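You operate a simulated robot arm through the tools that you are given. There is no shell and no other tool. Be economical: measure what you need, move in short steps, check, and stop when the job is done.

The job below is to be done with a simulated robot arm. You get a single attempt, and the scene is never put back.

JOB
Tie up the white cord and lay it in the kit box.
Fine: use the tie holder; pull the knob all the way; press the free button once.

It is judged by the outcome, as a careful person would: the job done as asked, and still so three seconds after it is handed in. It fails if anything else is knocked over, pushed out of place, dropped, spilled or broken.

ROBOT AND FRAMES
A 7-joint arm with a two-finger parallel gripper, fixed in place. Base frame: the origin is at the foot of the arm, x ahead of it, y to its left, z up. Lengths are in mm, angles in rad, forces in N, time in s.
Its first joint turns from -2.897 to 2.897 rad. Payload 4.4 kg.
The TCP is the grasp point between the finger pads, 23 mm short of the fingertips. In the tool frame z runs along the fingers and y along their closing line. Largest opening 94 mm; finger width 38, thickness 10; the body of the gripper, 54 by 96 mm, starts 39 mm behind the TCP.
Orientation is that of the tool frame in the base frame, as a unit quaternion [w, x, y, z]. With the fingers straight down and closing along the base's y, the tool's x points along the base's -x, its y along +y and its z along -z.

CONTROLS
- The arm moves only by the tool play_rows. Its argument "deltas" is a list of rows, each a list of 7 numbers: the gripper command, from -1 (shut) to 1 (fully open), values between in proportion, then the shift along the base's x, y, z in mm, then the turn, a rotation vector about the base's x, y, z in rad. In form: [[jaw, dx, dy, dz, wx, wy, wz], ...]. A call has 1 to 10 rows; each row is the pose to reach, as a shift and turn from the pose commanded when the call began. Rows are played at 5 a second. More than 50 mm and 0.15 rad between two rows, or a gripper value outside its range, and nothing of the call is played. A pose out of reach is approached as far as the arm can. The call stops where the force on the tool passes 90 N (or 10 N more than at its start, if that is more) or the arm is blocked; 0.2 s more then pass. The fingers move at their own pace (about 72 mm/s each) and stop on an object; they squeeze with about 38 N. The grip force told is the motor's: it shows also when the fingers shut on nothing. Time passes only in rows, and 0.2 s behind the last, so rows that repeat a pose let the fingers close. The reply holds the time, the measured pose of the TCP, the force on the tool along the base axes, the opening and the grip force, in the units named above and with some noise.
- Cameras (640 x 400 px; columns grow to the right, rows downward): "scene" is fixed at [220.5, 649.2, 1462.6]; the picture's right is [-0.63, -0.78, 0.00], its down [-0.44, 0.35, -0.83] and it looks along [0.64, -0.52, -0.56] (base axes); focal length 340 px, centre (320, 200). "wrist" rides on the gripper at [-39, 0, -44] in the tool frame; the picture's right is [0.00, -1.00, 0.00], its down [0.97, 0.00, -0.24] and it looks along [0.24, 0.00, 0.97] (tool axes); focal length 218 px, centre (320, 200). There is no depth. A picture from a camera that has moved, and an enlarged one, comes with that camera's place and axes in the base frame and with its lens.
- snapshot(camera): a new picture of that camera. It takes no simulated time.
- inspect(camera, box): a new picture of the part [left, top, right, bottom] of that camera's present view, enlarged. It takes no simulated time.
- close_job(): hands the job in; it is judged then, once.

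Work in short steps. Places have to be worked out from the pictures, the camera data and where the tool is seen: move nearer, look again, correct. Check each grasp and each placing, and mend what went wrong. You have 120 turns and 68 pictures in all, those below and enlarged ones among them. Open the gripper and draw the arm clear of the work before you hand the job in, unless the task says otherwise; then end with one line.

The tools are called as name(argument=value, ...) on one line, values as JSON. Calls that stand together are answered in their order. play_rows: Moves the arm, as the interface text tells. Its arguments: {"type":"object","properties":{"deltas":{"type":"array","items":{"type":"array","items":{"type":"number"}}}},"required":["deltas"]} The other tools are called the same way: snapshot (camera) takes a picture; inspect (camera, box) takes an enlarged picture of a part of a camera's view; close_job () hands the job in.

At the start:

```text
time_s: 0.0
eef_pos: [613.0, -106.2, 1045.5]
tcp_rot: [-0.001, 0.0, 1.0, 0.0]
contact_force: [-0.6, 0.5, -0.4]
gripper_width: 94.1
grip_force: 0.1
```

scene: 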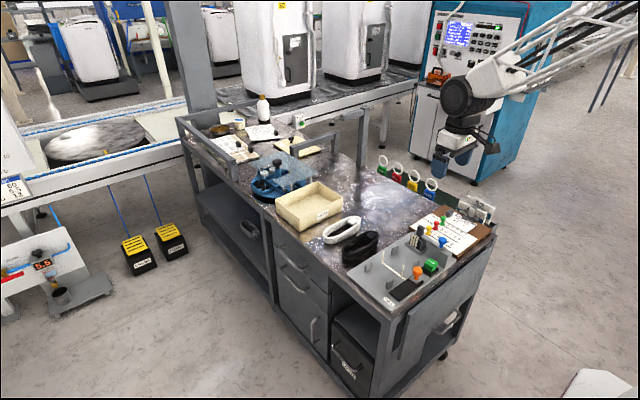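
wrist: 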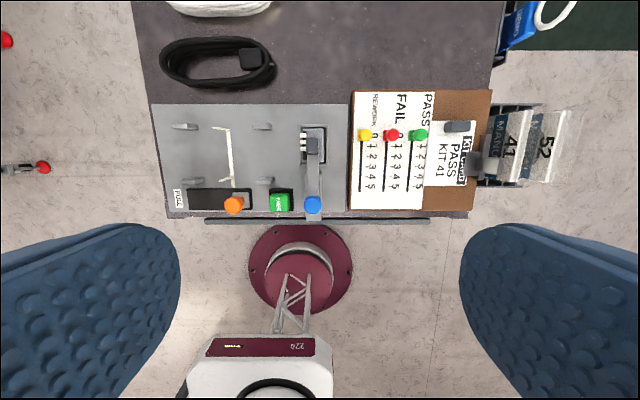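

I start with enlarged views of the tie fixture, the cords and the box.

inspect(camera="scene", box=[330, 190, 510, 310])

inspect(camera="wrist", box=[140, 0, 360, 225])

inspect(camera="scene", box=[200, 90, 400, 280])

```text
3.33 times, centred on (420, 250) of scene
camera zoom: at [220.5, 649.2, 1462.6], right [-0.63, -0.78, 0.0], down [-0.44, 0.35, -0.83], along [0.64, -0.52, -0.56], focal length 1132 px, centre (-13, 33)
```

zoom: 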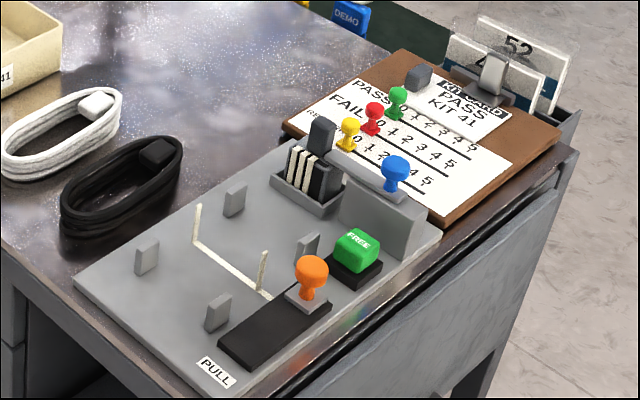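

```text
1.78 times, centred on (250, 112) of wrist
camera zoom: at [651.8, -104.1, 1089.1], right [0.0, -1.0, 0.0], down [-0.97, 0.0, 0.24], along [-0.24, 0.0, -0.97], focal length 388 px, centre (444, 356)
```

zoom: 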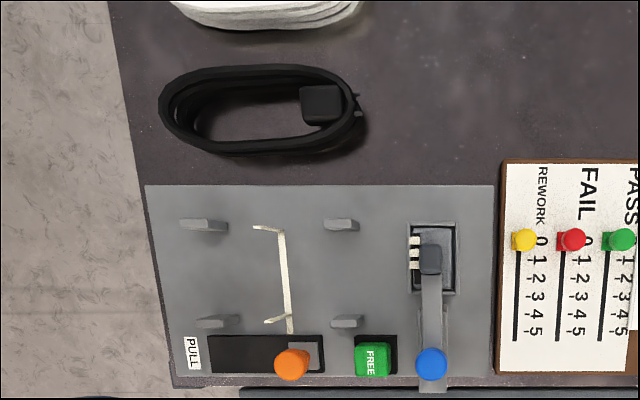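

```text
2.11 times, centred on (300, 185) of scene
camera zoom: at [220.5, 649.2, 1462.6], right [-0.63, -0.78, 0.0], down [-0.44, 0.35, -0.83], along [0.64, -0.52, -0.56], focal length 715 px, centre (362, 232)
```

zoom: 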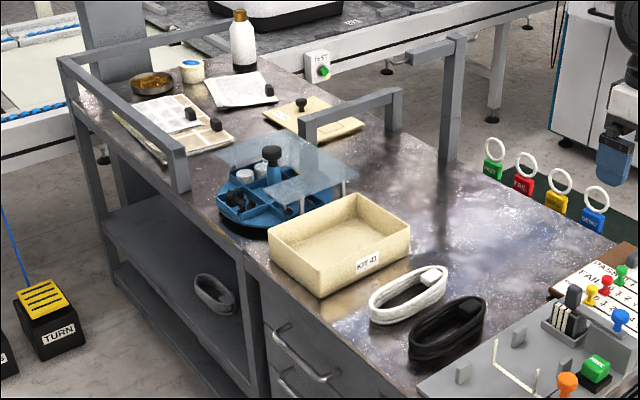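

Triangulating gives the fixture plate top at z≈723, with the knob and button around z≈765. I shift forward to see the white cord and the box from above.

play_rows(deltas=[[1, 40, 30, 0, 0, 0, 0], [1, 80, 60, 0, 0, 0, 0], [1, 120, 90, 0, 0, 0, 0], [1, 160, 120, 0, 0, 0, 0], [1, 200, 120, 0, 0, 0, 0]])

snapshot(camera="wrist")

```text
time_s: 1.2
eef_pos: [813.8, 15.8, 1045.4]
tcp_rot: [0.0, 0.001, 1.0, 0.0]
contact_force: [-0.5, -0.6, 0.5]
gripper_width: 93.9
grip_force: 0.1
```

```text
62 pictures are left
camera wrist: at [852.1, 15.8, 1088.4], right [0.0, -1.0, 0.0], down [-0.97, 0.0, 0.24], along [-0.24, 0.0, -0.97], focal length 218 px, centre (320, 200)
```

wrist: 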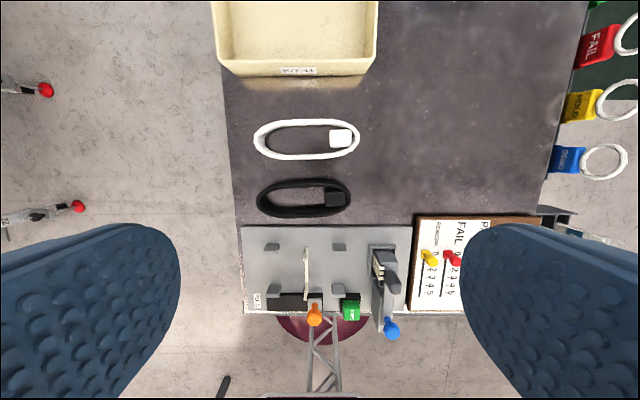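

The white cord is about (862, 38), roughly 175 x 68 mm. The nest centre is about (639, 42). I move above the nest at lower height to measure posts, tie, knob and button.

play_rows(deltas=[[1, -40, 0, -20, 0, 0, 0], [1, -80, 8, -45, 0, 0, 0], [1, -120, 16, -70, 0, 0, 0], [1, -155, 20, -95, 0, 0, 0], [1, -165, 24, -120, 0, 0, 0]])

snapshot(camera="wrist")

```text
time_s: 2.4
eef_pos: [648.7, 39.0, 923.8]
tcp_rot: [0.001, 0.001, 1.0, 0.0]
contact_force: [0.4, -0.6, -0.3]
gripper_width: 93.9
grip_force: 0.1
```

```text
61 pictures are left
camera wrist: at [687.0, 39.9, 968.0], right [0.0, -1.0, 0.0], down [-0.97, 0.0, 0.24], along [-0.24, 0.0, -0.97], focal length 218 px, centre (320, 200)
```

wrist: 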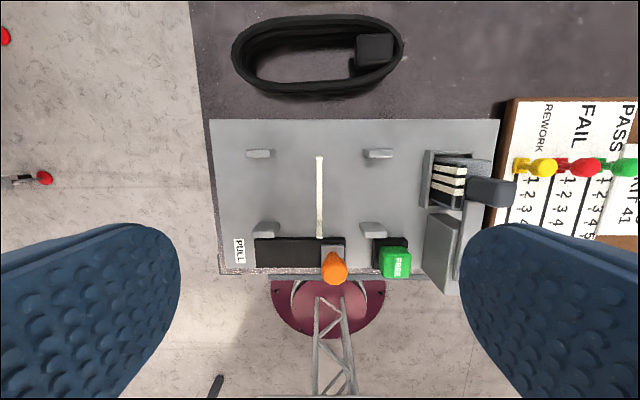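

inspect(camera="wrist", box=[200, 100, 440, 300])

inspect(camera="scene", box=[345, 220, 445, 300])

```text
2.00 times, centred on (320, 200) of wrist
camera zoom: at [687.0, 39.9, 968.0], right [0.0, -1.0, 0.0], down [-0.97, 0.0, 0.24], along [-0.24, 0.0, -0.97], focal length 436 px, centre (320, 200)
```

zoom: 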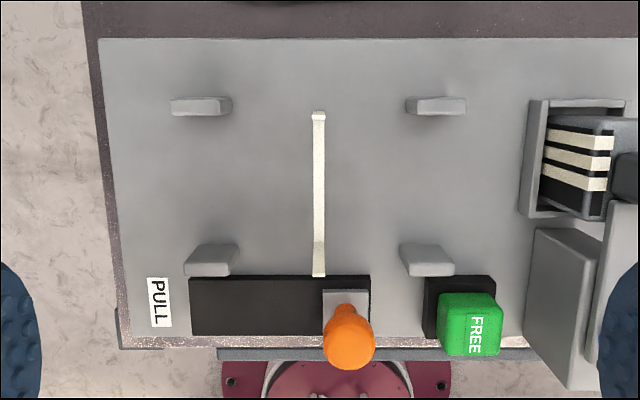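

```text
5.00 times, centred on (395, 260) of scene
camera zoom: at [220.5, 649.2, 1462.6], right [-0.63, -0.78, 0.0], down [-0.44, 0.35, -0.83], along [0.64, -0.52, -0.56], focal length 1698 px, centre (-55, -100)
```

zoom: 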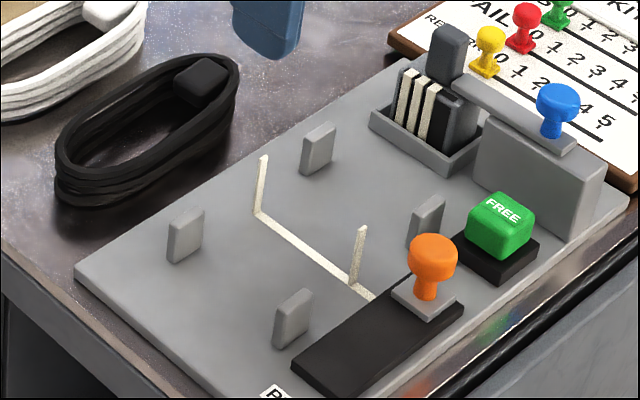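

Nest interior is about x 601–676, y centre 40, plate z≈725, knob about (570, 25, 775), button about (569, -40, 766). Now I hover above the +y end of the white cord, where I plan to grip its end bundle.

play_rows(deltas=[[1, 45, 15, 0, 0, 0, 0], [1, 90, 30, -10, 0, 0, 0], [1, 135, 50, -20, 0, 0, 0], [1, 180, 65, -40, 0, 0, 0], [1, 215, 79, -60, 0, 0, 0], [1, 215, 79, -60, 0, 0, 0]])

snapshot(camera="wrist")

inspect(camera="scene", box=[280, 180, 400, 270])

```text
refused: row 3 steps farther than a row can; nothing moved
```

```text
58 pictures are left
camera wrist: at [687.0, 39.9, 968.0], right [0.0, -1.0, 0.0], down [-0.97, 0.0, 0.24], along [-0.24, 0.0, -0.97], focal length 218 px, centre (320, 200)
```

wrist: 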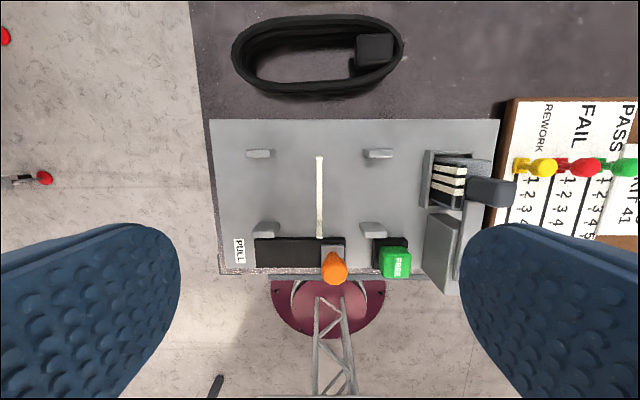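

```text
4.44 times, centred on (340, 225) of scene
camera zoom: at [220.5, 649.2, 1462.6], right [-0.63, -0.78, 0.0], down [-0.44, 0.35, -0.83], along [0.64, -0.52, -0.56], focal length 1509 px, centre (231, 89)
```

zoom: 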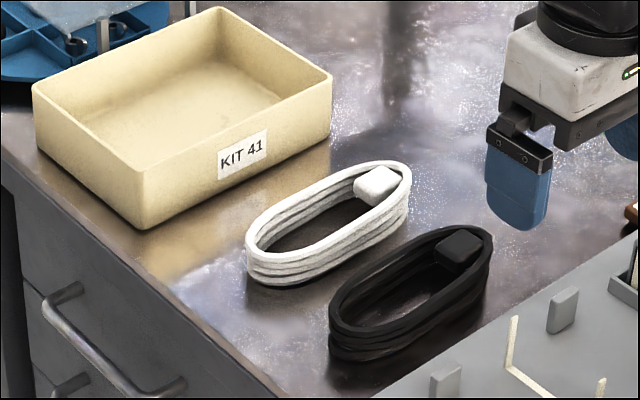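

A row was too long (over 50 mm); the same move again in smaller steps.

play_rows(deltas=[[1, 40, 15, 0, 0, 0, 0], [1, 80, 30, -10, 0, 0, 0], [1, 120, 45, -20, 0, 0, 0], [1, 160, 60, -35, 0, 0, 0], [1, 195, 75, -50, 0, 0, 0], [1, 215, 79, -60, 0, 0, 0]])

snapshot(camera="wrist")

```text
time_s: 3.8
eef_pos: [865.6, 118.8, 865.4]
tcp_rot: [0.0, 0.001, 1.0, -0.001]
contact_force: [0.5, -0.4, -0.2]
gripper_width: 93.9
grip_force: 0.1
```

```text
56 pictures are left
camera wrist: at [903.0, 118.8, 908.8], right [0.0, -1.0, 0.0], down [-0.97, 0.0, 0.24], along [-0.24, 0.0, -0.97], focal length 218 px, centre (320, 200)
```

wrist: 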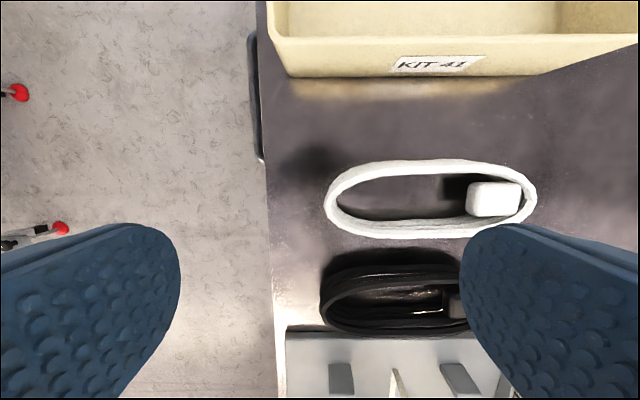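

Cord top is about z 748, its outline x 832–893, y −46 to 115. I'll turn the gripper 90° and pinch the +x side strand bundle around y≈66 (one finger inside the loop), which will clear the tie uprights and sit above the posts in the nest.

play_rows(deltas=[[0.2, 2, -5, 0, 0, 0, 0.14], [0, 4, -10, 0, 0, 0, 0.28], [-0.234, 7, -15, 0, 0, 0, 0.42], [-0.234, 10, -20, 0, 0, 0, 0.56], [-0.234, 12, -25, 0, 0, 0, 0.7], [-0.234, 14, -30, 0, 0, 0, 0.84], [-0.234, 16, -35, 0, 0, 0, 0.98], [-0.234, 18, -40, 0, 0, 0, 1.12], [-0.234, 20, -45, 0, 0, 0, 1.26], [-0.234, 22, -50, 0, 0, 0, 1.4]])

play_rows(deltas=[[-0.234, 0, -1, -10, 0, 0, 0.1], [-0.234, 0, -2, -25, 0, 0, 0.1708], [-0.234, 0, -2, -25, 0, 0, 0.1708]])

snapshot(camera="wrist")

```text
time_s: 6.0
eef_pos: [884.8, 70.5, 866.2]
tcp_rot: [0.0, -0.645, 0.764, 0.0]
contact_force: [-0.1, -0.3, 0.0]
gripper_width: 36.0
grip_force: 0.0
```

```text
time_s: 6.8
eef_pos: [886.4, 67.3, 839.6]
tcp_rot: [-0.001, -0.707, 0.707, 0.0]
contact_force: [-0.3, 0.1, -0.7]
gripper_width: 36.1
grip_force: 0.0
```

```text
55 pictures are left
camera wrist: at [884.8, 106.1, 884.1], right [1.0, 0.0, 0.0], down [0.0, -0.97, 0.24], along [0.0, -0.24, -0.97], focal length 218 px, centre (320, 200)
```

wrist: 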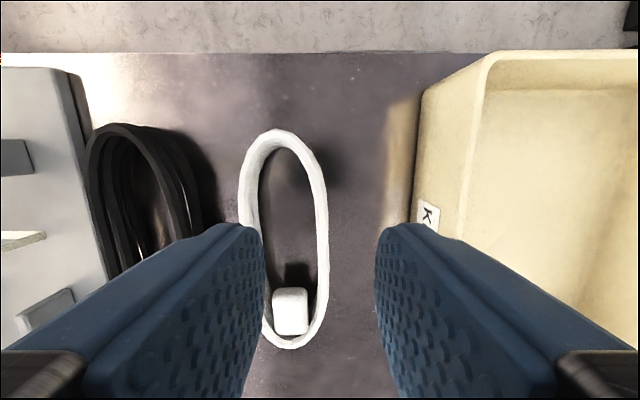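

The bundle's +x side sits at x≈884, right between the fingers. I lower to TCP z≈759 (tips about 12 mm below the cord's top) and look before closing.

play_rows(deltas=[[-0.234, -1, -3, -30, 0, 0, 0], [-0.234, -1, -3, -60, 0, 0, 0], [-0.234, -1, -3, -80, 0, 0, 0], [-0.234, -1, -3, -80, 0, 0, 0]])

snapshot(camera="wrist")

inspect(camera="scene", box=[290, 180, 410, 270])

```text
time_s: 7.6
eef_pos: [891.4, 63.0, 775.7]
tcp_rot: [0.005, -0.707, 0.707, -0.005]
contact_force: [-5.3, -0.5, 12.1]
gripper_width: 38.1
grip_force: 2.4
stopped in row 4: the force on the tool passed its limit (the readings are from after the stop); the commanded pose is now the measured one
```

```text
54 pictures are left
camera wrist: at [889.6, 102.8, 819.0], right [1.0, 0.0, 0.01], down [0.0, -0.97, 0.24], along [0.01, -0.24, -0.97], focal length 218 px, centre (320, 200)
```

wrist: 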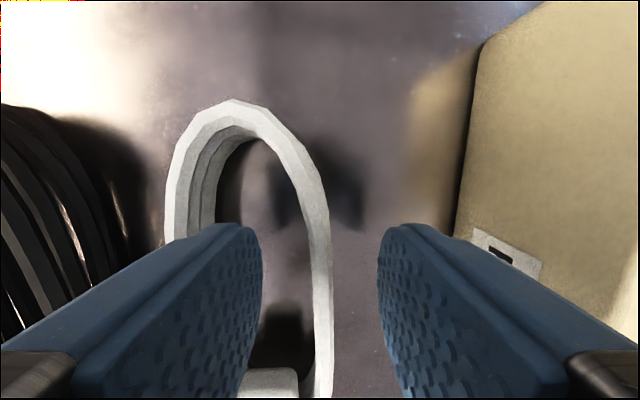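

```text
4.44 times, centred on (350, 225) of scene
camera zoom: at [220.5, 649.2, 1462.6], right [-0.63, -0.78, 0.0], down [-0.44, 0.35, -0.83], along [0.64, -0.52, -0.56], focal length 1509 px, centre (187, 89)
```

zoom: 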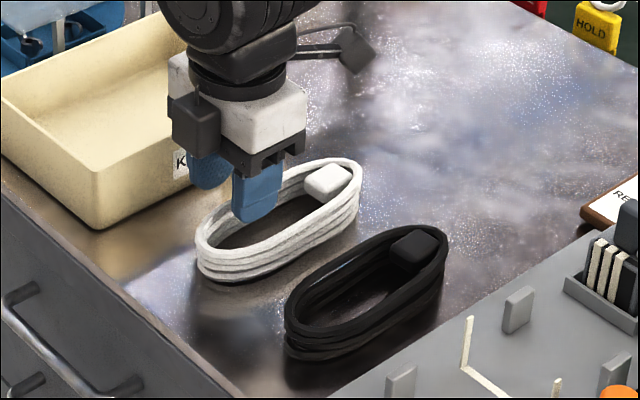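

The inner finger's back touched the −x bundle (loop interior is only ~36 mm). I raise, narrow the opening to about 24 mm and check the position again.

play_rows(deltas=[[-0.234, 0, 0, 15, 0, 0, 0], [-0.49, 0, 0, 30, 0, 0, 0], [-0.49, 0, 0, 30, 0, 0, 0]])

snapshot(camera="wrist")

```text
time_s: 8.4
eef_pos: [890.3, 62.3, 803.6]
tcp_rot: [0.006, -0.707, 0.708, -0.005]
contact_force: [-0.1, 0.2, 0.5]
gripper_width: 24.2
grip_force: 0.1
```

```text
52 pictures are left
camera wrist: at [889.0, 102.6, 847.5], right [1.0, 0.0, 0.01], down [0.0, -0.97, 0.24], along [0.01, -0.24, -0.97], focal length 218 px, centre (320, 200)
```

wrist: 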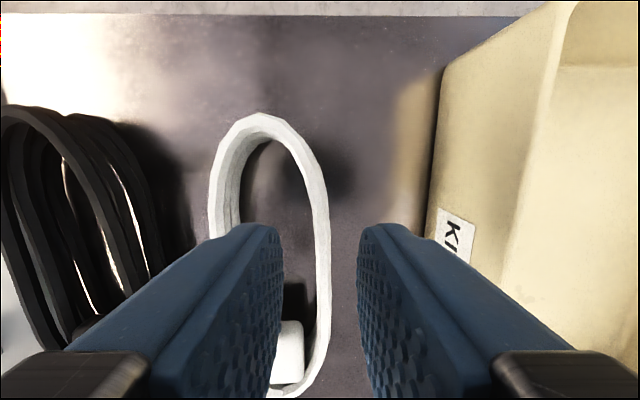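

The opening now fits: +x bundle centred, inner finger clear of the −x bundle. I correct the small tilt and go down again.

play_rows(deltas=[[-0.49, 0, 0, -15, 0, 0.0156, 0], [-0.49, 0, 0, -30, 0, 0.0156, 0], [-0.49, 0, 0, -43, 0, 0.0156, 0], [-0.49, 0, 0, -43, 0, 0.0156, 0]])

snapshot(camera="wrist")

```text
time_s: 9.2
eef_pos: [896.2, 62.8, 776.1]
tcp_rot: [0.006, -0.706, 0.708, -0.003]
contact_force: [-2.7, 0.9, 11.6]
gripper_width: 25.2
grip_force: 1.1
stopped in row 4: the force on the tool passed its limit (the readings are from after the stop); the commanded pose is now the measured one
```

```text
51 pictures are left
camera wrist: at [894.9, 103.2, 818.9], right [1.0, 0.0, 0.01], down [0.0, -0.97, 0.24], along [0.01, -0.24, -0.97], focal length 218 px, centre (320, 200)
```

wrist: 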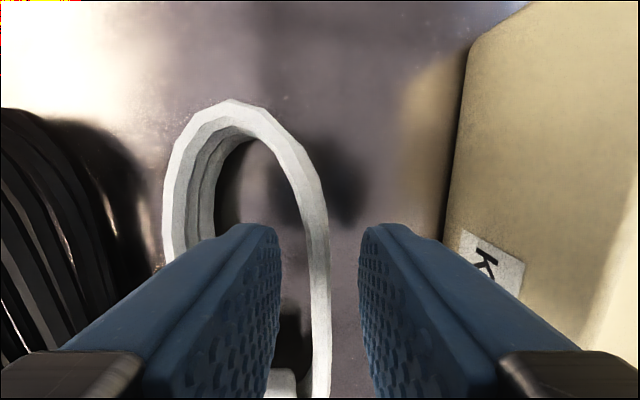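

The loop interior seems solid to contact (stopped twice at the cord's top), and the cord slid about +10 mm in x. I'll grip across its whole width from outside instead: raise, open, recentre.

play_rows(deltas=[[-0.49, 0, 0, 20, 0, 0.013, 0], [0, -10, 0, 40, 0, 0.013, 0], [0.8, -24, 0, 75, 0, 0.013, 0], [0.8, -24, 0, 75, 0, 0.013, 0], [0.8, -24, 0, 75, 0, 0.013, 0]])

snapshot(camera="wrist")

```text
time_s: 10.4
eef_pos: [872.0, 62.8, 848.7]
tcp_rot: [0.0, -0.707, 0.707, 0.002]
contact_force: [-0.3, -0.6, 0.1]
gripper_width: 84.7
grip_force: 0.1
```

```text
50 pictures are left
camera wrist: at [871.0, 102.9, 893.1], right [1.0, 0.0, 0.0], down [0.0, -0.97, 0.24], along [0.0, -0.24, -0.97], focal length 218 px, centre (320, 200)
```

wrist: 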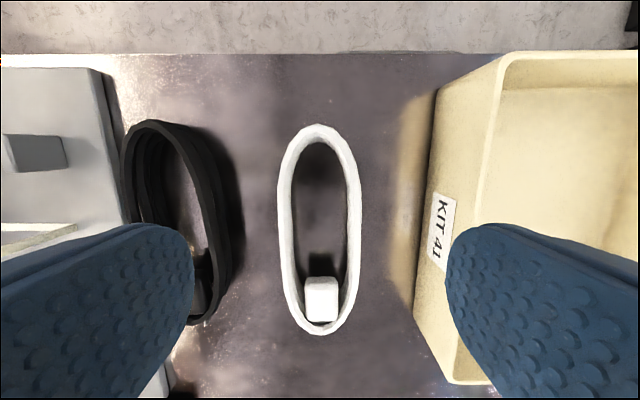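

The cord is centred under the gripper at x≈871, with both fingers clear of black cord and box. I lower to tips ~14 mm below the cord's top.

play_rows(deltas=[[0.8, -1, 0, -35, 0, 0, 0], [0.8, -1, 0, -70, 0, 0, 0], [0.8, -1, 0, -91, 0, 0, 0], [0.8, -1, 0, -91, 0, 0, 0]])

snapshot(camera="wrist")

inspect(camera="scene", box=[290, 180, 410, 270])

```text
time_s: 11.4
eef_pos: [869.5, 63.3, 758.3]
tcp_rot: [-0.001, 0.707, -0.707, -0.001]
contact_force: [-0.3, -0.2, 0.6]
gripper_width: 84.3
grip_force: 0.2
```

```text
49 pictures are left
camera wrist: at [870.0, 102.6, 801.4], right [1.0, 0.0, 0.0], down [0.0, -0.97, 0.24], along [0.0, -0.24, -0.97], focal length 218 px, centre (320, 200)
```

wrist: 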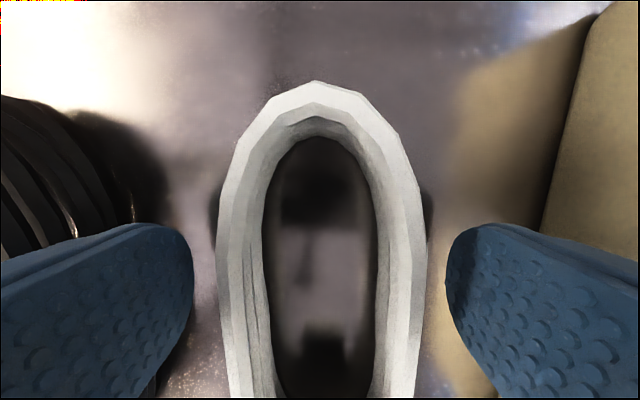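

```text
4.44 times, centred on (350, 225) of scene
camera zoom: at [220.5, 649.2, 1462.6], right [-0.63, -0.78, 0.0], down [-0.44, 0.35, -0.83], along [0.64, -0.52, -0.56], focal length 1509 px, centre (187, 89)
```

zoom: 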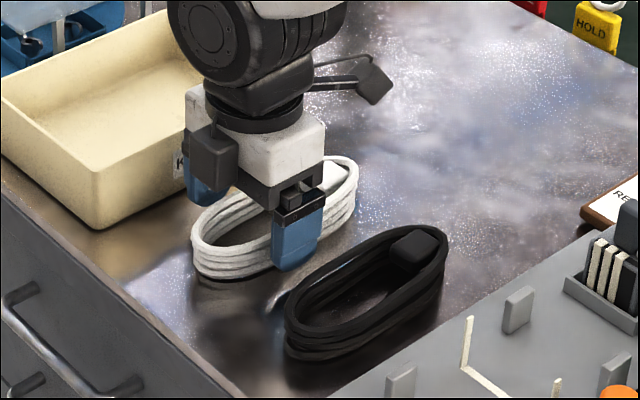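

Fingers straddle the cord cleanly. Close on it.

play_rows(deltas=[[0.2, 0, 0, 0, 0, 0, 0], [-0.3, 0, 0, 0, 0, 0, 0], [-1, 0, 0, 0, 0, 0, 0], [-1, 0, 0, 0, 0, 0, 0]])

play_rows(deltas=[[-1, 0, 0, 15, 0, 0, 0], [-1, 0, 0, 40, 0, 0, 0], [-1, 0, 0, 65, 0, 0, 0], [-1, 0, 0, 65, 0, 0, 0]])

snapshot(camera="wrist")

inspect(camera="scene", box=[290, 150, 440, 262])

```text
time_s: 12.4
eef_pos: [870.8, 61.7, 757.3]
tcp_rot: [0.001, 0.707, -0.707, -0.001]
contact_force: [-0.3, 0.3, 0.0]
gripper_width: 63.7
grip_force: 38.3
```

```text
time_s: 13.4
eef_pos: [871.0, 63.7, 823.1]
tcp_rot: [-0.001, 0.707, -0.707, -0.001]
contact_force: [0.1, 0.1, -1.7]
gripper_width: 63.7
grip_force: 38.2
```

```text
47 pictures are left
camera wrist: at [870.4, 102.8, 866.7], right [1.0, 0.0, 0.0], down [0.0, -0.97, 0.24], along [0.0, -0.24, -0.97], focal length 218 px, centre (320, 200)
```

wrist: 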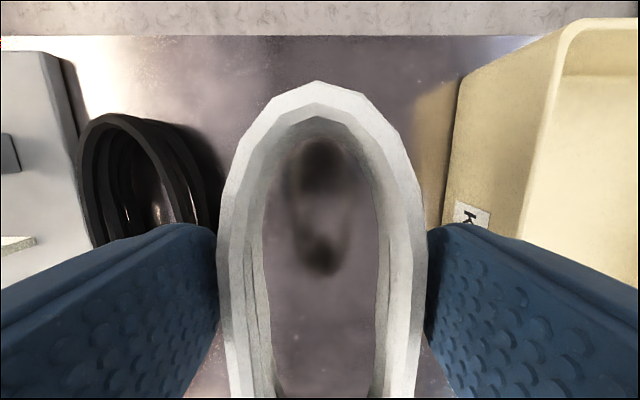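

```text
3.57 times, centred on (365, 206) of scene
camera zoom: at [220.5, 649.2, 1462.6], right [-0.63, -0.78, 0.0], down [-0.44, 0.35, -0.83], along [0.64, -0.52, -0.56], focal length 1213 px, centre (159, 179)
```

zoom: 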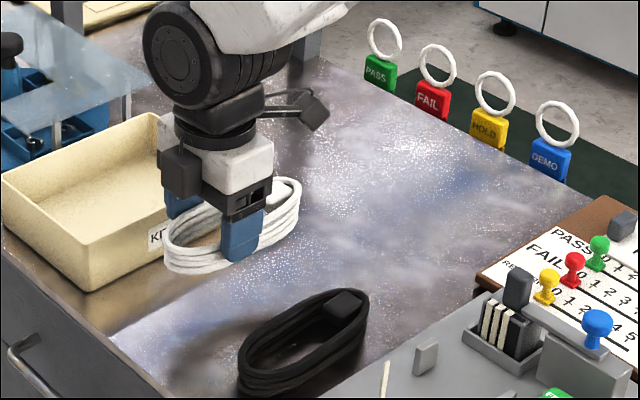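

Grip is firm (63.7 mm, ~1.7 N weight), level. Carry it above the nest with cord centre aimed at (638.5, 40).

play_rows(deltas=[[-1, 0, 0, 20, 0, 0, 0], [-1, -40, 1, 25, 0, 0, 0], [-1, -80, 1, 25, 0, 0, 0], [-1, -120, 2, 25, 0, 0, 0], [-1, -160, 3, 25, 0, 0, 0], [-1, -200, 4, 25, 0, 0, 0], [-1, -232, 4, 25, 0, 0, 0], [-1, -232, 4, 25, 0, 0, 0]])

snapshot(camera="wrist")

inspect(camera="scene", box=[335, 190, 455, 300])

```text
time_s: 15.2
eef_pos: [638.5, 66.4, 848.4]
tcp_rot: [-0.001, -0.707, 0.707, 0.001]
contact_force: [1.1, 0.8, -2.0]
gripper_width: 63.7
grip_force: 37.6
```

```text
45 pictures are left
camera wrist: at [638.0, 106.9, 891.5], right [1.0, 0.0, 0.0], down [0.0, -0.97, 0.24], along [0.0, -0.24, -0.97], focal length 218 px, centre (320, 200)
```

wrist: 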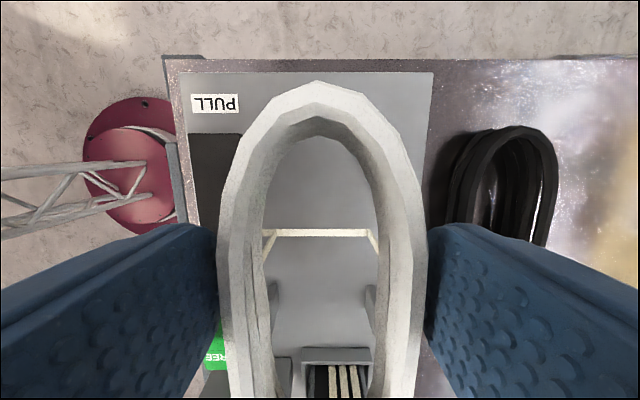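

```text
3.64 times, centred on (395, 245) of scene
camera zoom: at [220.5, 649.2, 1462.6], right [-0.63, -0.78, 0.0], down [-0.44, 0.35, -0.83], along [0.64, -0.52, -0.56], focal length 1235 px, centre (47, 36)
```

zoom: 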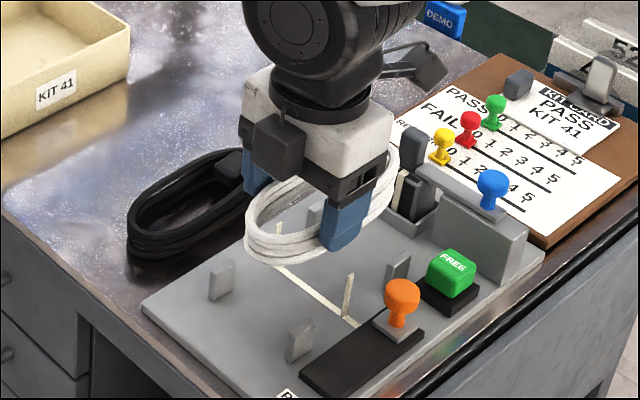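

The tie base spans x≈601–680 and the posts look centred near x≈640, so I shift +1.5 mm and lower partway between the tie uprights.

play_rows(deltas=[[-1, 1.5, 1, -10, 0, 0, 0], [-1, 1.5, 1, -25, 0, 0, 0], [-1, 1.5, 1, -40, 0, 0, 0], [-1, 1.5, 1, -53, 0, 0, 0], [-1, 1.5, 1, -53, 0, 0, 0]])

snapshot(camera="wrist")

inspect(camera="scene", box=[345, 210, 445, 300])

```text
time_s: 16.4
eef_pos: [640.4, 68.6, 795.8]
tcp_rot: [0.0, 0.707, -0.707, -0.001]
contact_force: [0.3, 0.4, -2.9]
gripper_width: 63.2
grip_force: 38.1
```

```text
43 pictures are left
camera wrist: at [639.6, 108.2, 839.2], right [1.0, 0.0, 0.0], down [0.0, -0.97, 0.24], along [0.0, -0.24, -0.97], focal length 218 px, centre (320, 200)
```

wrist: 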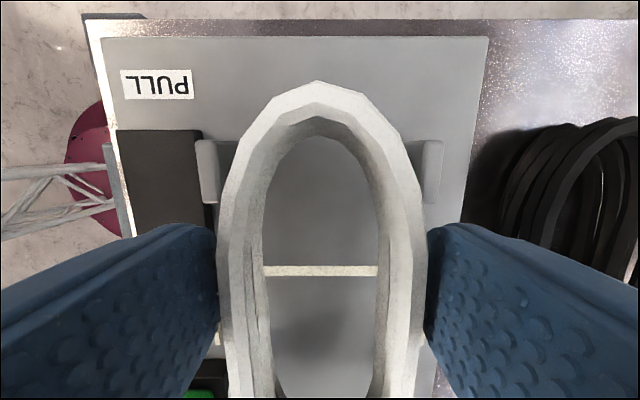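

```text
4.44 times, centred on (395, 255) of scene
camera zoom: at [220.5, 649.2, 1462.6], right [-0.63, -0.78, 0.0], down [-0.44, 0.35, -0.83], along [0.64, -0.52, -0.56], focal length 1509 px, centre (-13, -44)
```

zoom: 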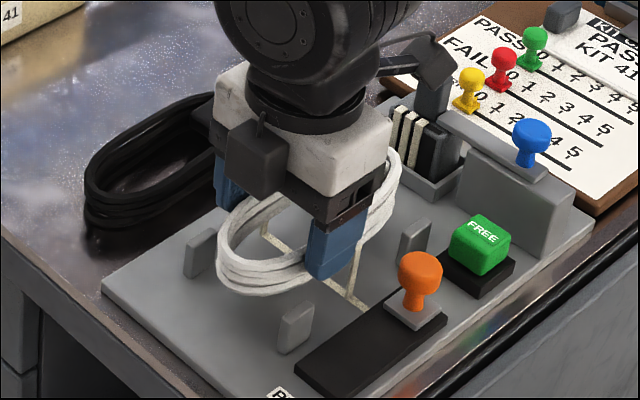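

Everything is symmetric; I shift y by −4 mm so the fingers fall between tie and posts, then lower further with contact checks.

play_rows(deltas=[[-1, -0.5, -4, 0, 0, 0, 0], [-1, -0.5, -4, -10, 0, 0, 0], [-1, -0.5, -4, -18, 0, 0, 0], [-1, -0.5, -4, -23, 0, 0, 0], [-1, -0.5, -4, -23, 0, 0, 0]])

snapshot(camera="wrist")

inspect(camera="scene", box=[345, 220, 445, 300])

```text
time_s: 17.6
eef_pos: [639.7, 65.4, 772.8]
tcp_rot: [0.001, 0.707, -0.707, -0.001]
contact_force: [-0.7, -0.6, -2.1]
gripper_width: 63.3
grip_force: 37.9
```

```text
41 pictures are left
camera wrist: at [638.9, 104.2, 815.8], right [1.0, 0.0, 0.0], down [0.0, -0.97, 0.24], along [0.0, -0.24, -0.97], focal length 218 px, centre (320, 200)
```

wrist: 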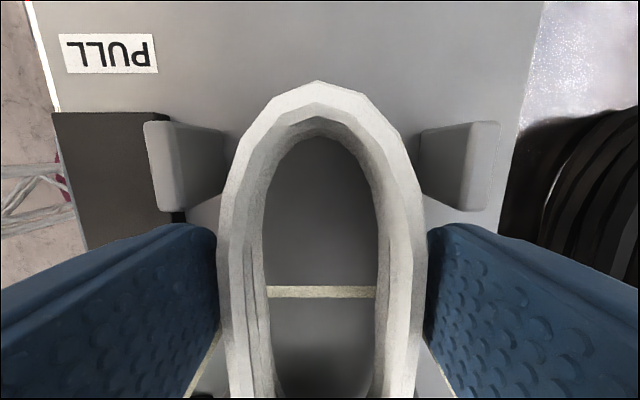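

```text
5.00 times, centred on (395, 260) of scene
camera zoom: at [220.5, 649.2, 1462.6], right [-0.63, -0.78, 0.0], down [-0.44, 0.35, -0.83], along [0.64, -0.52, -0.56], focal length 1698 px, centre (-55, -100)
```

zoom: 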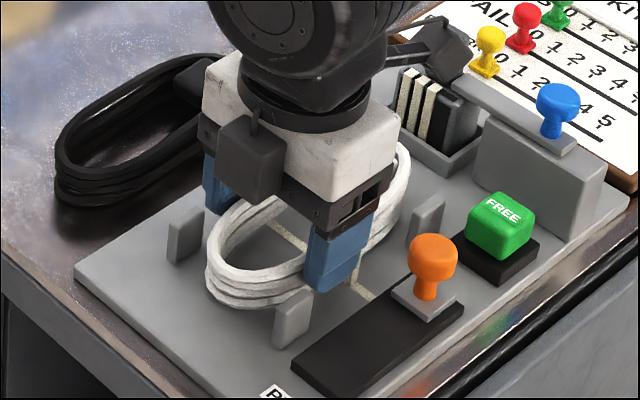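

Cord is between the posts with fingers just short of them. Lower the last few mm until contact with the plate.

play_rows(deltas=[[-1, 0, -0.5, -2, 0, 0, 0], [-1, 0, -0.5, -4, 0, 0, 0], [-1, 0, -0.5, -6, 0, 0, 0], [-1, 0, -0.5, -8, 0, 0, 0]])

```text
time_s: 18.7
eef_pos: [640.6, 64.4, 768.3]
tcp_rot: [0.001, -0.706, 0.708, 0.001]
contact_force: [-6.6, 0.1, 11.1]
gripper_width: 63.5
grip_force: 37.9
stopped in row 4: the force on the tool passed its limit (the readings are from after the stop); the commanded pose is now the measured one
```

Contact at TCP 768.3, consistent with cord on plate. A quick look before releasing.

inspect(camera="scene", box=[345, 220, 445, 300])

snapshot(camera="wrist")

```text
5.00 times, centred on (395, 260) of scene
camera zoom: at [220.5, 649.2, 1462.6], right [-0.63, -0.78, 0.0], down [-0.44, 0.35, -0.83], along [0.64, -0.52, -0.56], focal length 1698 px, centre (-55, -100)
```

zoom: 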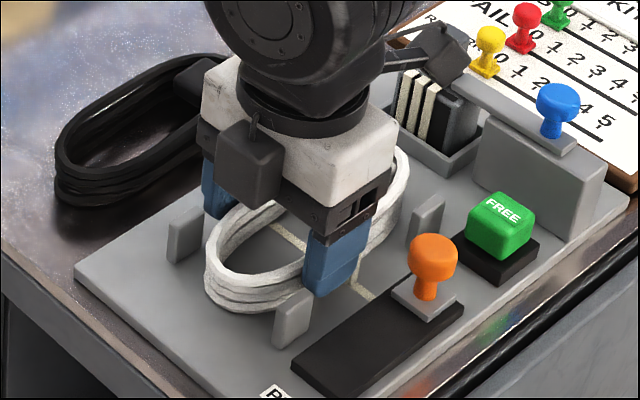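

```text
38 pictures are left
camera wrist: at [639.8, 103.7, 811.4], right [1.0, 0.0, 0.0], down [0.0, -0.97, 0.24], along [0.0, -0.24, -0.97], focal length 218 px, centre (320, 200)
```

wrist: 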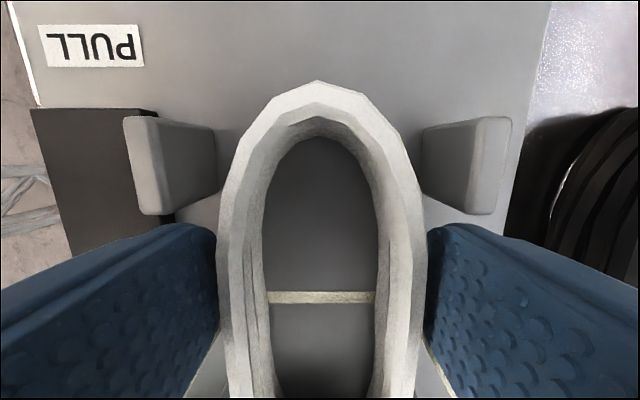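

Seated. Release gently with a modest opening, then rise straight up.

play_rows(deltas=[[0.6, 0, 0, 0, 0, 0, 0], [0.6, 0, 0, 1, 0, 0, 0], [0.6, 0, 0, 15, 0, 0, 0], [0.6, 0, 0, 40, 0, 0, 0], [0.6, 0, 0, 80, 0, 0, 0], [0.6, 0, 0, 80, 0, 0, 0]])

snapshot(camera="wrist")

inspect(camera="scene", box=[345, 220, 445, 300])

```text
time_s: 20.1
eef_pos: [640.1, 64.3, 846.2]
tcp_rot: [0.0, -0.707, 0.707, 0.001]
contact_force: [0.6, 0.6, 0.5]
gripper_width: 75.3
grip_force: 0.2
```

```text
37 pictures are left
camera wrist: at [638.9, 103.9, 890.5], right [1.0, 0.0, 0.0], down [0.0, -0.97, 0.24], along [0.0, -0.24, -0.97], focal length 218 px, centre (320, 200)
```

wrist: 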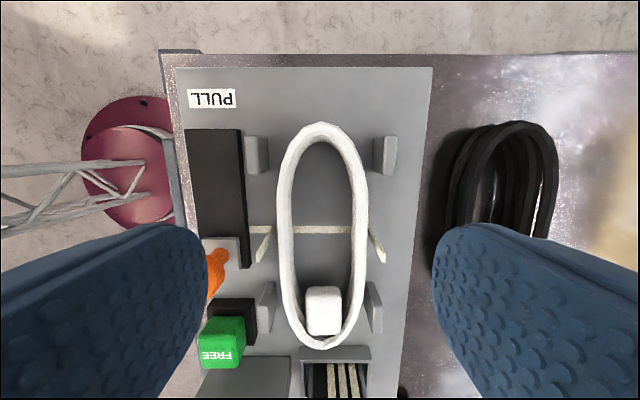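

```text
5.00 times, centred on (395, 260) of scene
camera zoom: at [220.5, 649.2, 1462.6], right [-0.63, -0.78, 0.0], down [-0.44, 0.35, -0.83], along [0.64, -0.52, -0.56], focal length 1698 px, centre (-55, -100)
```

zoom: 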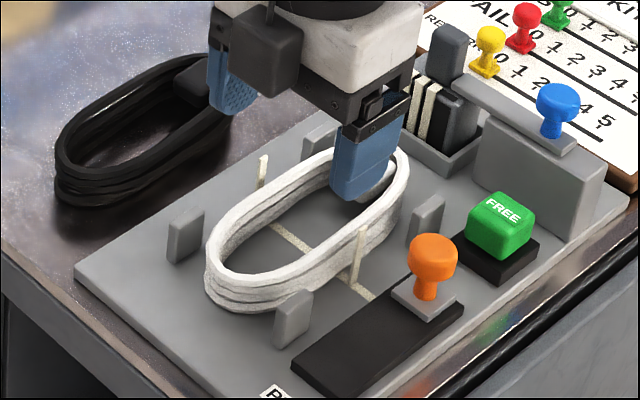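

The cord sits well in the nest with both tie uprights beside it. I turn the gripper back (closing along y) and move above the orange knob.

play_rows(deltas=[[0.3, -7, -4, 10, 0, 0, -0.14], [0.1, -14, -8, 10, 0, 0, -0.28], [0.1, -21, -12, 10, 0, 0, -0.42], [0.1, -28, -16, 10, 0, 0, -0.56], [0.1, -35, -20, 10, 0, 0, -0.7], [0.1, -42, -24, 10, 0, 0, -0.84], [0.1, -49, -28, 10, 0, 0, -0.98], [0.1, -56, -32, 10, 0, 0, -1.12], [0.1, -63, -36, 10, 0, 0, -1.26], [0.1, -70, -39, 10, 0, 0, -1.4]])

play_rows(deltas=[[0.1, -2, 0, 0, 0, 0, -0.1], [0.1, -2, 0, 0, 0, 0, -0.1708], [0.1, -2, 0, 0, 0, 0, -0.1708]])

snapshot(camera="wrist")

```text
time_s: 22.3
eef_pos: [570.4, 25.0, 856.8]
tcp_rot: [0.001, -0.085, 0.996, 0.001]
contact_force: [0.7, -0.1, 0.2]
gripper_width: 51.3
grip_force: 0.2
```

```text
time_s: 23.1
eef_pos: [567.4, 24.9, 857.0]
tcp_rot: [0.001, 0.001, 1.0, 0.0]
contact_force: [-0.3, -0.2, -0.3]
gripper_width: 51.8
grip_force: 0.1
```

```text
35 pictures are left
camera wrist: at [606.4, 25.4, 900.9], right [0.0, -1.0, 0.0], down [-0.97, 0.0, 0.24], along [-0.24, 0.0, -0.97], focal length 218 px, centre (320, 200)
```

wrist: 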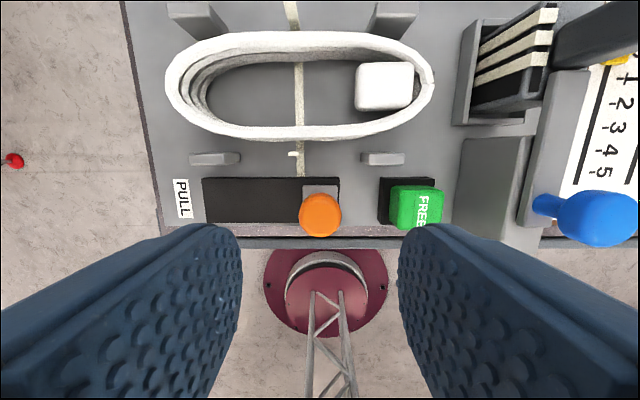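

Knob head is at about (566, 25), 24 mm wide, centred between fingers. Lower around it and close.

play_rows(deltas=[[0.1, -2, 0, -30, 0, 0, 0], [0.1, -2, 0, -60, 0, 0, 0], [0.1, -2, 0, -84, 0, 0, 0], [0.1, -2, 0, -84, 0, 0, 0], [-1, -2, 0, -84, 0, 0, 0], [-1, -2, 0, -84, 0, 0, 0], [-1, -2, 0, -84, 0, 0, 0]])

inspect(camera="scene", box=[345, 220, 445, 300])

```text
time_s: 24.7
eef_pos: [568.3, 25.4, 774.2]
tcp_rot: [0.001, 0.0, 1.0, 0.0]
contact_force: [6.4, -1.3, -9.1]
gripper_width: 25.1
grip_force: 44.9
```

```text
5.00 times, centred on (395, 260) of scene
camera zoom: at [220.5, 649.2, 1462.6], right [-0.63, -0.78, 0.0], down [-0.44, 0.35, -0.83], along [0.64, -0.52, -0.56], focal length 1698 px, centre (-55, -100)
```

zoom: 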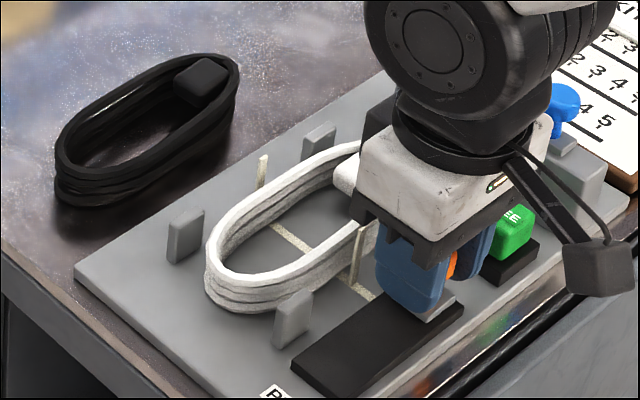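

Knob gripped. Pull toward +y (PULL) in steps.

play_rows(deltas=[[-1, 0, 10, 0, 0, 0, 0], [-1, 0, 20, 0, 0, 0, 0], [-1, 0, 30, 0, 0, 0, 0], [-1, 0, 40, 0, 0, 0, 0]])

```text
time_s: 25.7
eef_pos: [567.3, 65.3, 772.9]
tcp_rot: [0.0, 0.0, 1.0, 0.0]
contact_force: [3.0, -1.7, 3.2]
gripper_width: 24.9
grip_force: 44.4
```

The knob slides freely with the gripper. Continue toward the end stop.

play_rows(deltas=[[-1, 0, 10, 0, 0, 0, 0], [-1, 0, 20, 0, 0, 0, 0], [-1, 0, 28, 0, 0, 0, 0], [-1, 0, 34, 0, 0, 0, 0], [-1, 0, 38, 0, 0, 0, 0], [-1, 0, 42, 0, 0, 0, 0], [-1, 0, 46, 0, 0, 0, 0]])

snapshot(camera="wrist")

inspect(camera="scene", box=[345, 220, 445, 300])

```text
time_s: 26.5
eef_pos: [566.2, 85.5, 773.0]
tcp_rot: [0.001, 0.003, 1.0, 0.0]
contact_force: [5.3, -76.1, 6.9]
gripper_width: 25.0
grip_force: 45.0
stopped in row 3: the force on the tool passed its limit (the readings are from after the stop); the commanded pose is now the measured one
```

```text
33 pictures are left
camera wrist: at [604.9, 86.8, 817.0], right [0.0, -1.0, 0.0], down [-0.97, 0.0, 0.24], along [-0.24, 0.0, -0.97], focal length 218 px, centre (320, 200)
```

wrist: 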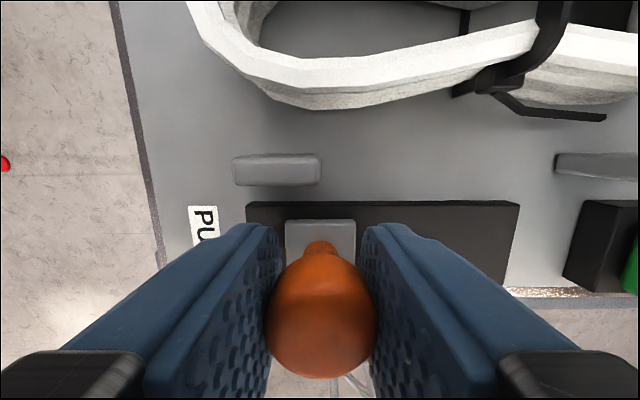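

```text
5.00 times, centred on (395, 260) of scene
camera zoom: at [220.5, 649.2, 1462.6], right [-0.63, -0.78, 0.0], down [-0.44, 0.35, -0.83], along [0.64, -0.52, -0.56], focal length 1698 px, centre (-55, -100)
```

zoom: 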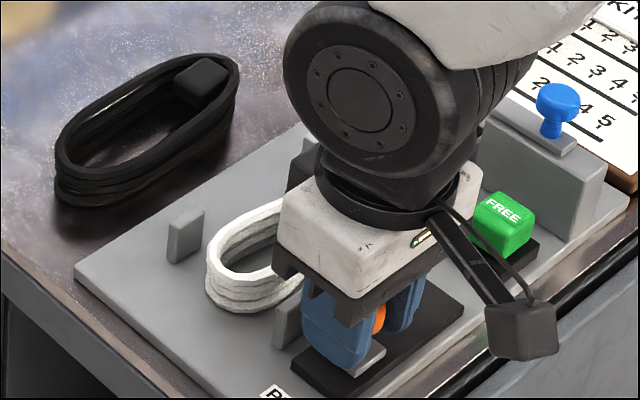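

The tie has cinched, and a firm stop (76 N) came at y≈85, though ~15 mm of the slot remains visible. I try pulling on to see whether it is the true end.

play_rows(deltas=[[-1, 0, 3, 0, 0, 0, 0], [-1, 0, 6, 0, 0, 0, 0], [-1, 0, 9, 0, 0, 0, 0], [-1, 0, 12, 0, 0, 0, 0], [-1, 0, 15, 0, 0, 0, 0]])

inspect(camera="wrist", box=[160, 0, 640, 300])

```text
time_s: 26.8
eef_pos: [565.7, 86.2, 773.0]
tcp_rot: [0.001, 0.003, 1.0, -0.002]
contact_force: [2.6, -63.0, 9.7]
gripper_width: 24.9
grip_force: 45.2
stopped in row 1: the force on the tool passed its limit (the readings are from after the stop); the commanded pose is now the measured one
```

```text
1.33 times, centred on (400, 150) of wrist
camera zoom: at [604.9, 86.4, 817.0], right [-0.01, -1.0, 0.0], down [-0.97, 0.01, 0.24], along [-0.24, 0.0, -0.97], focal length 291 px, centre (213, 267)
```

zoom: 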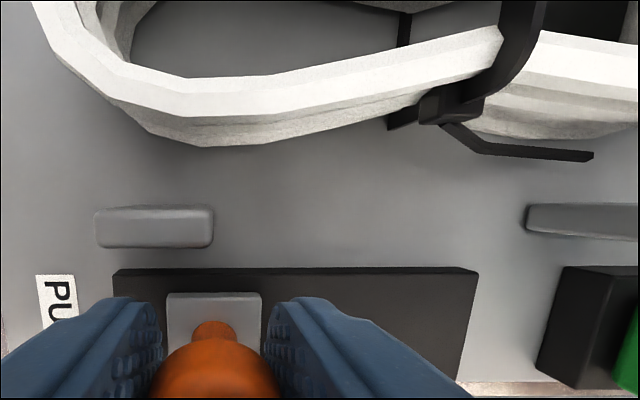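

No further travel: it is the hard end stop and the tie is tight. I let go of the knob and rise.

play_rows(deltas=[[-1, 0, -1, 0, 0, 0, 0], [0, 0, -1, 0, 0, 0, 0], [0, 0, -1, 0, 0, 0, 0], [0, 0, -1, 30, 0, 0, 0], [0, 0, -1, 70, 0, 0, 0], [0, 0, -1, 70, 0, 0, 0]])

snapshot(camera="wrist")

```text
time_s: 28.2
eef_pos: [566.4, 85.8, 843.8]
tcp_rot: [0.001, 0.001, 1.0, -0.001]
contact_force: [0.2, -0.2, -0.2]
gripper_width: 47.1
grip_force: 0.1
```

```text
30 pictures are left
camera wrist: at [604.9, 87.2, 887.7], right [0.0, -1.0, 0.0], down [-0.97, 0.0, 0.24], along [-0.24, 0.0, -0.97], focal length 218 px, centre (320, 200)
```

wrist: 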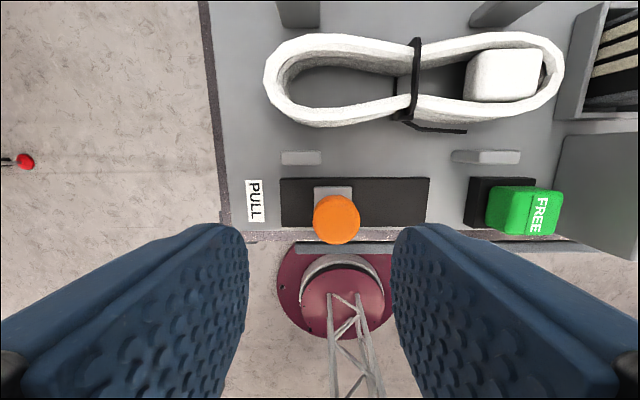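

Knob seems to have drifted back ~8 mm after release. I check again closely, with the scene camera, for drift and the tie's state.

play_rows(deltas=[[0, 0, 0, 20, 0, 0, 0], [0, 0, 0, 40, 0, 0, 0], [0, 0, 0, 40, 0, 0, 0], [0, 0, 0, 40, 0, 0, 0]])

inspect(camera="wrist", box=[220, 40, 540, 240])

inspect(camera="scene", box=[345, 220, 445, 300])

```text
time_s: 29.2
eef_pos: [567.3, 86.1, 884.1]
tcp_rot: [0.002, 0.002, 1.0, 0.0]
contact_force: [0.3, 0.1, 0.2]
gripper_width: 47.2
grip_force: 0.1
```

```text
2.00 times, centred on (380, 140) of wrist
camera zoom: at [605.1, 86.8, 927.5], right [0.0, -1.0, 0.0], down [-0.97, 0.0, 0.24], along [-0.24, 0.0, -0.97], focal length 436 px, centre (200, 320)
```

zoom: 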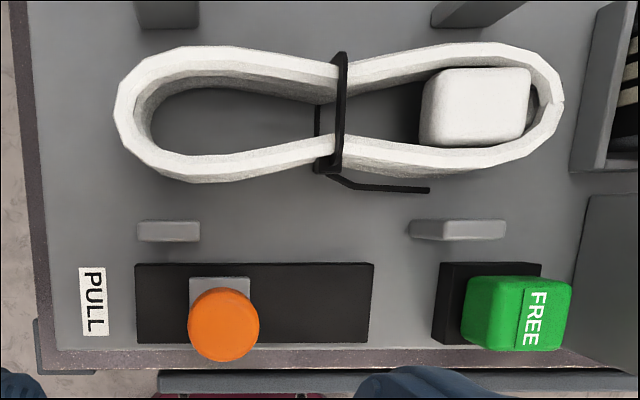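

```text
5.00 times, centred on (395, 260) of scene
camera zoom: at [220.5, 649.2, 1462.6], right [-0.63, -0.78, 0.0], down [-0.44, 0.35, -0.83], along [0.64, -0.52, -0.56], focal length 1698 px, centre (-55, -100)
```

zoom: 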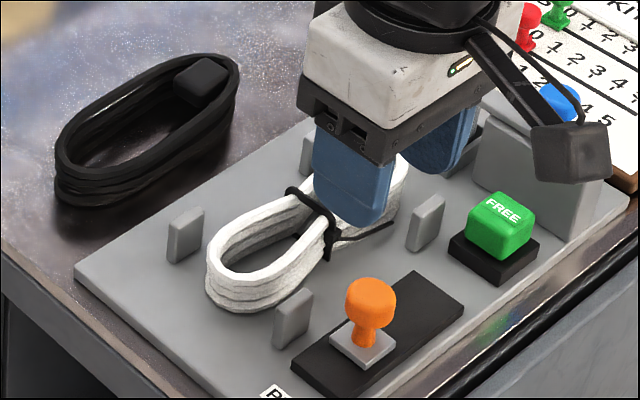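

Tie is closed snugly round the waist; the knob rests against its limit (the 8 mm was over-travel under load). Next I go above the FREE button with closed fingers, biased to y≈−30 to stay clear of the blue knob.

play_rows(deltas=[[-1, 0, -40, 0, 0, 0, 0], [-1, 0, -80, 0, 0, 0, 0], [-1, 0, -116, 0, 0, 0, 0], [-1, 0, -116, -35, 0, 0, 0], [-1, 0, -116, -70, 0, 0, 0], [-1, 0, -116, -70, 0, 0, 0]])

snapshot(camera="wrist")

inspect(camera="scene", box=[365, 210, 465, 290])

```text
time_s: 30.6
eef_pos: [566.1, -29.5, 813.0]
tcp_rot: [0.002, 0.001, 1.0, -0.002]
contact_force: [0.1, -0.6, 0.3]
gripper_width: 0.1
grip_force: 38.0
```

```text
27 pictures are left
camera wrist: at [604.3, -29.0, 856.6], right [0.0, -1.0, 0.0], down [-0.97, 0.0, 0.24], along [-0.24, 0.0, -0.97], focal length 218 px, centre (320, 200)
```

wrist: 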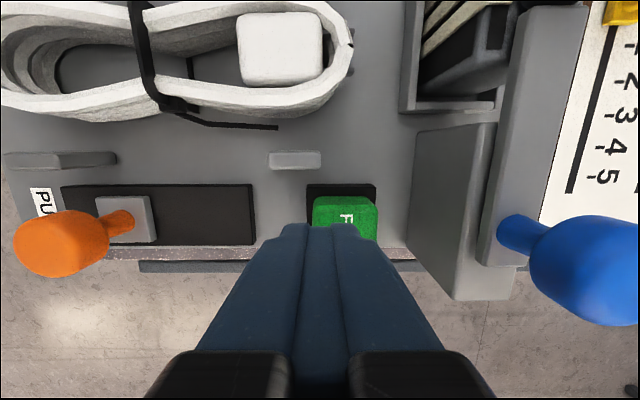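

```text
5.00 times, centred on (415, 250) of scene
camera zoom: at [220.5, 649.2, 1462.6], right [-0.63, -0.78, 0.0], down [-0.44, 0.35, -0.83], along [0.64, -0.52, -0.56], focal length 1698 px, centre (-155, -50)
```

zoom: 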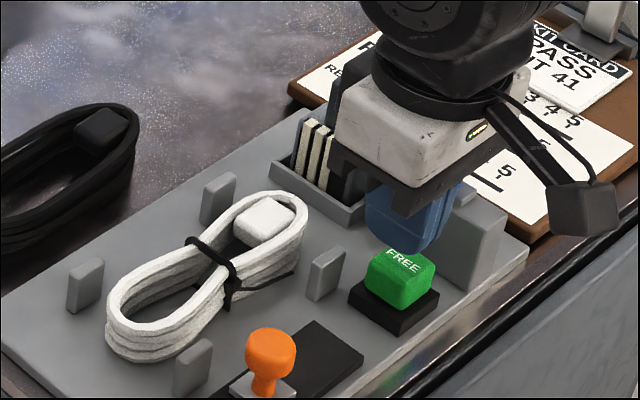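

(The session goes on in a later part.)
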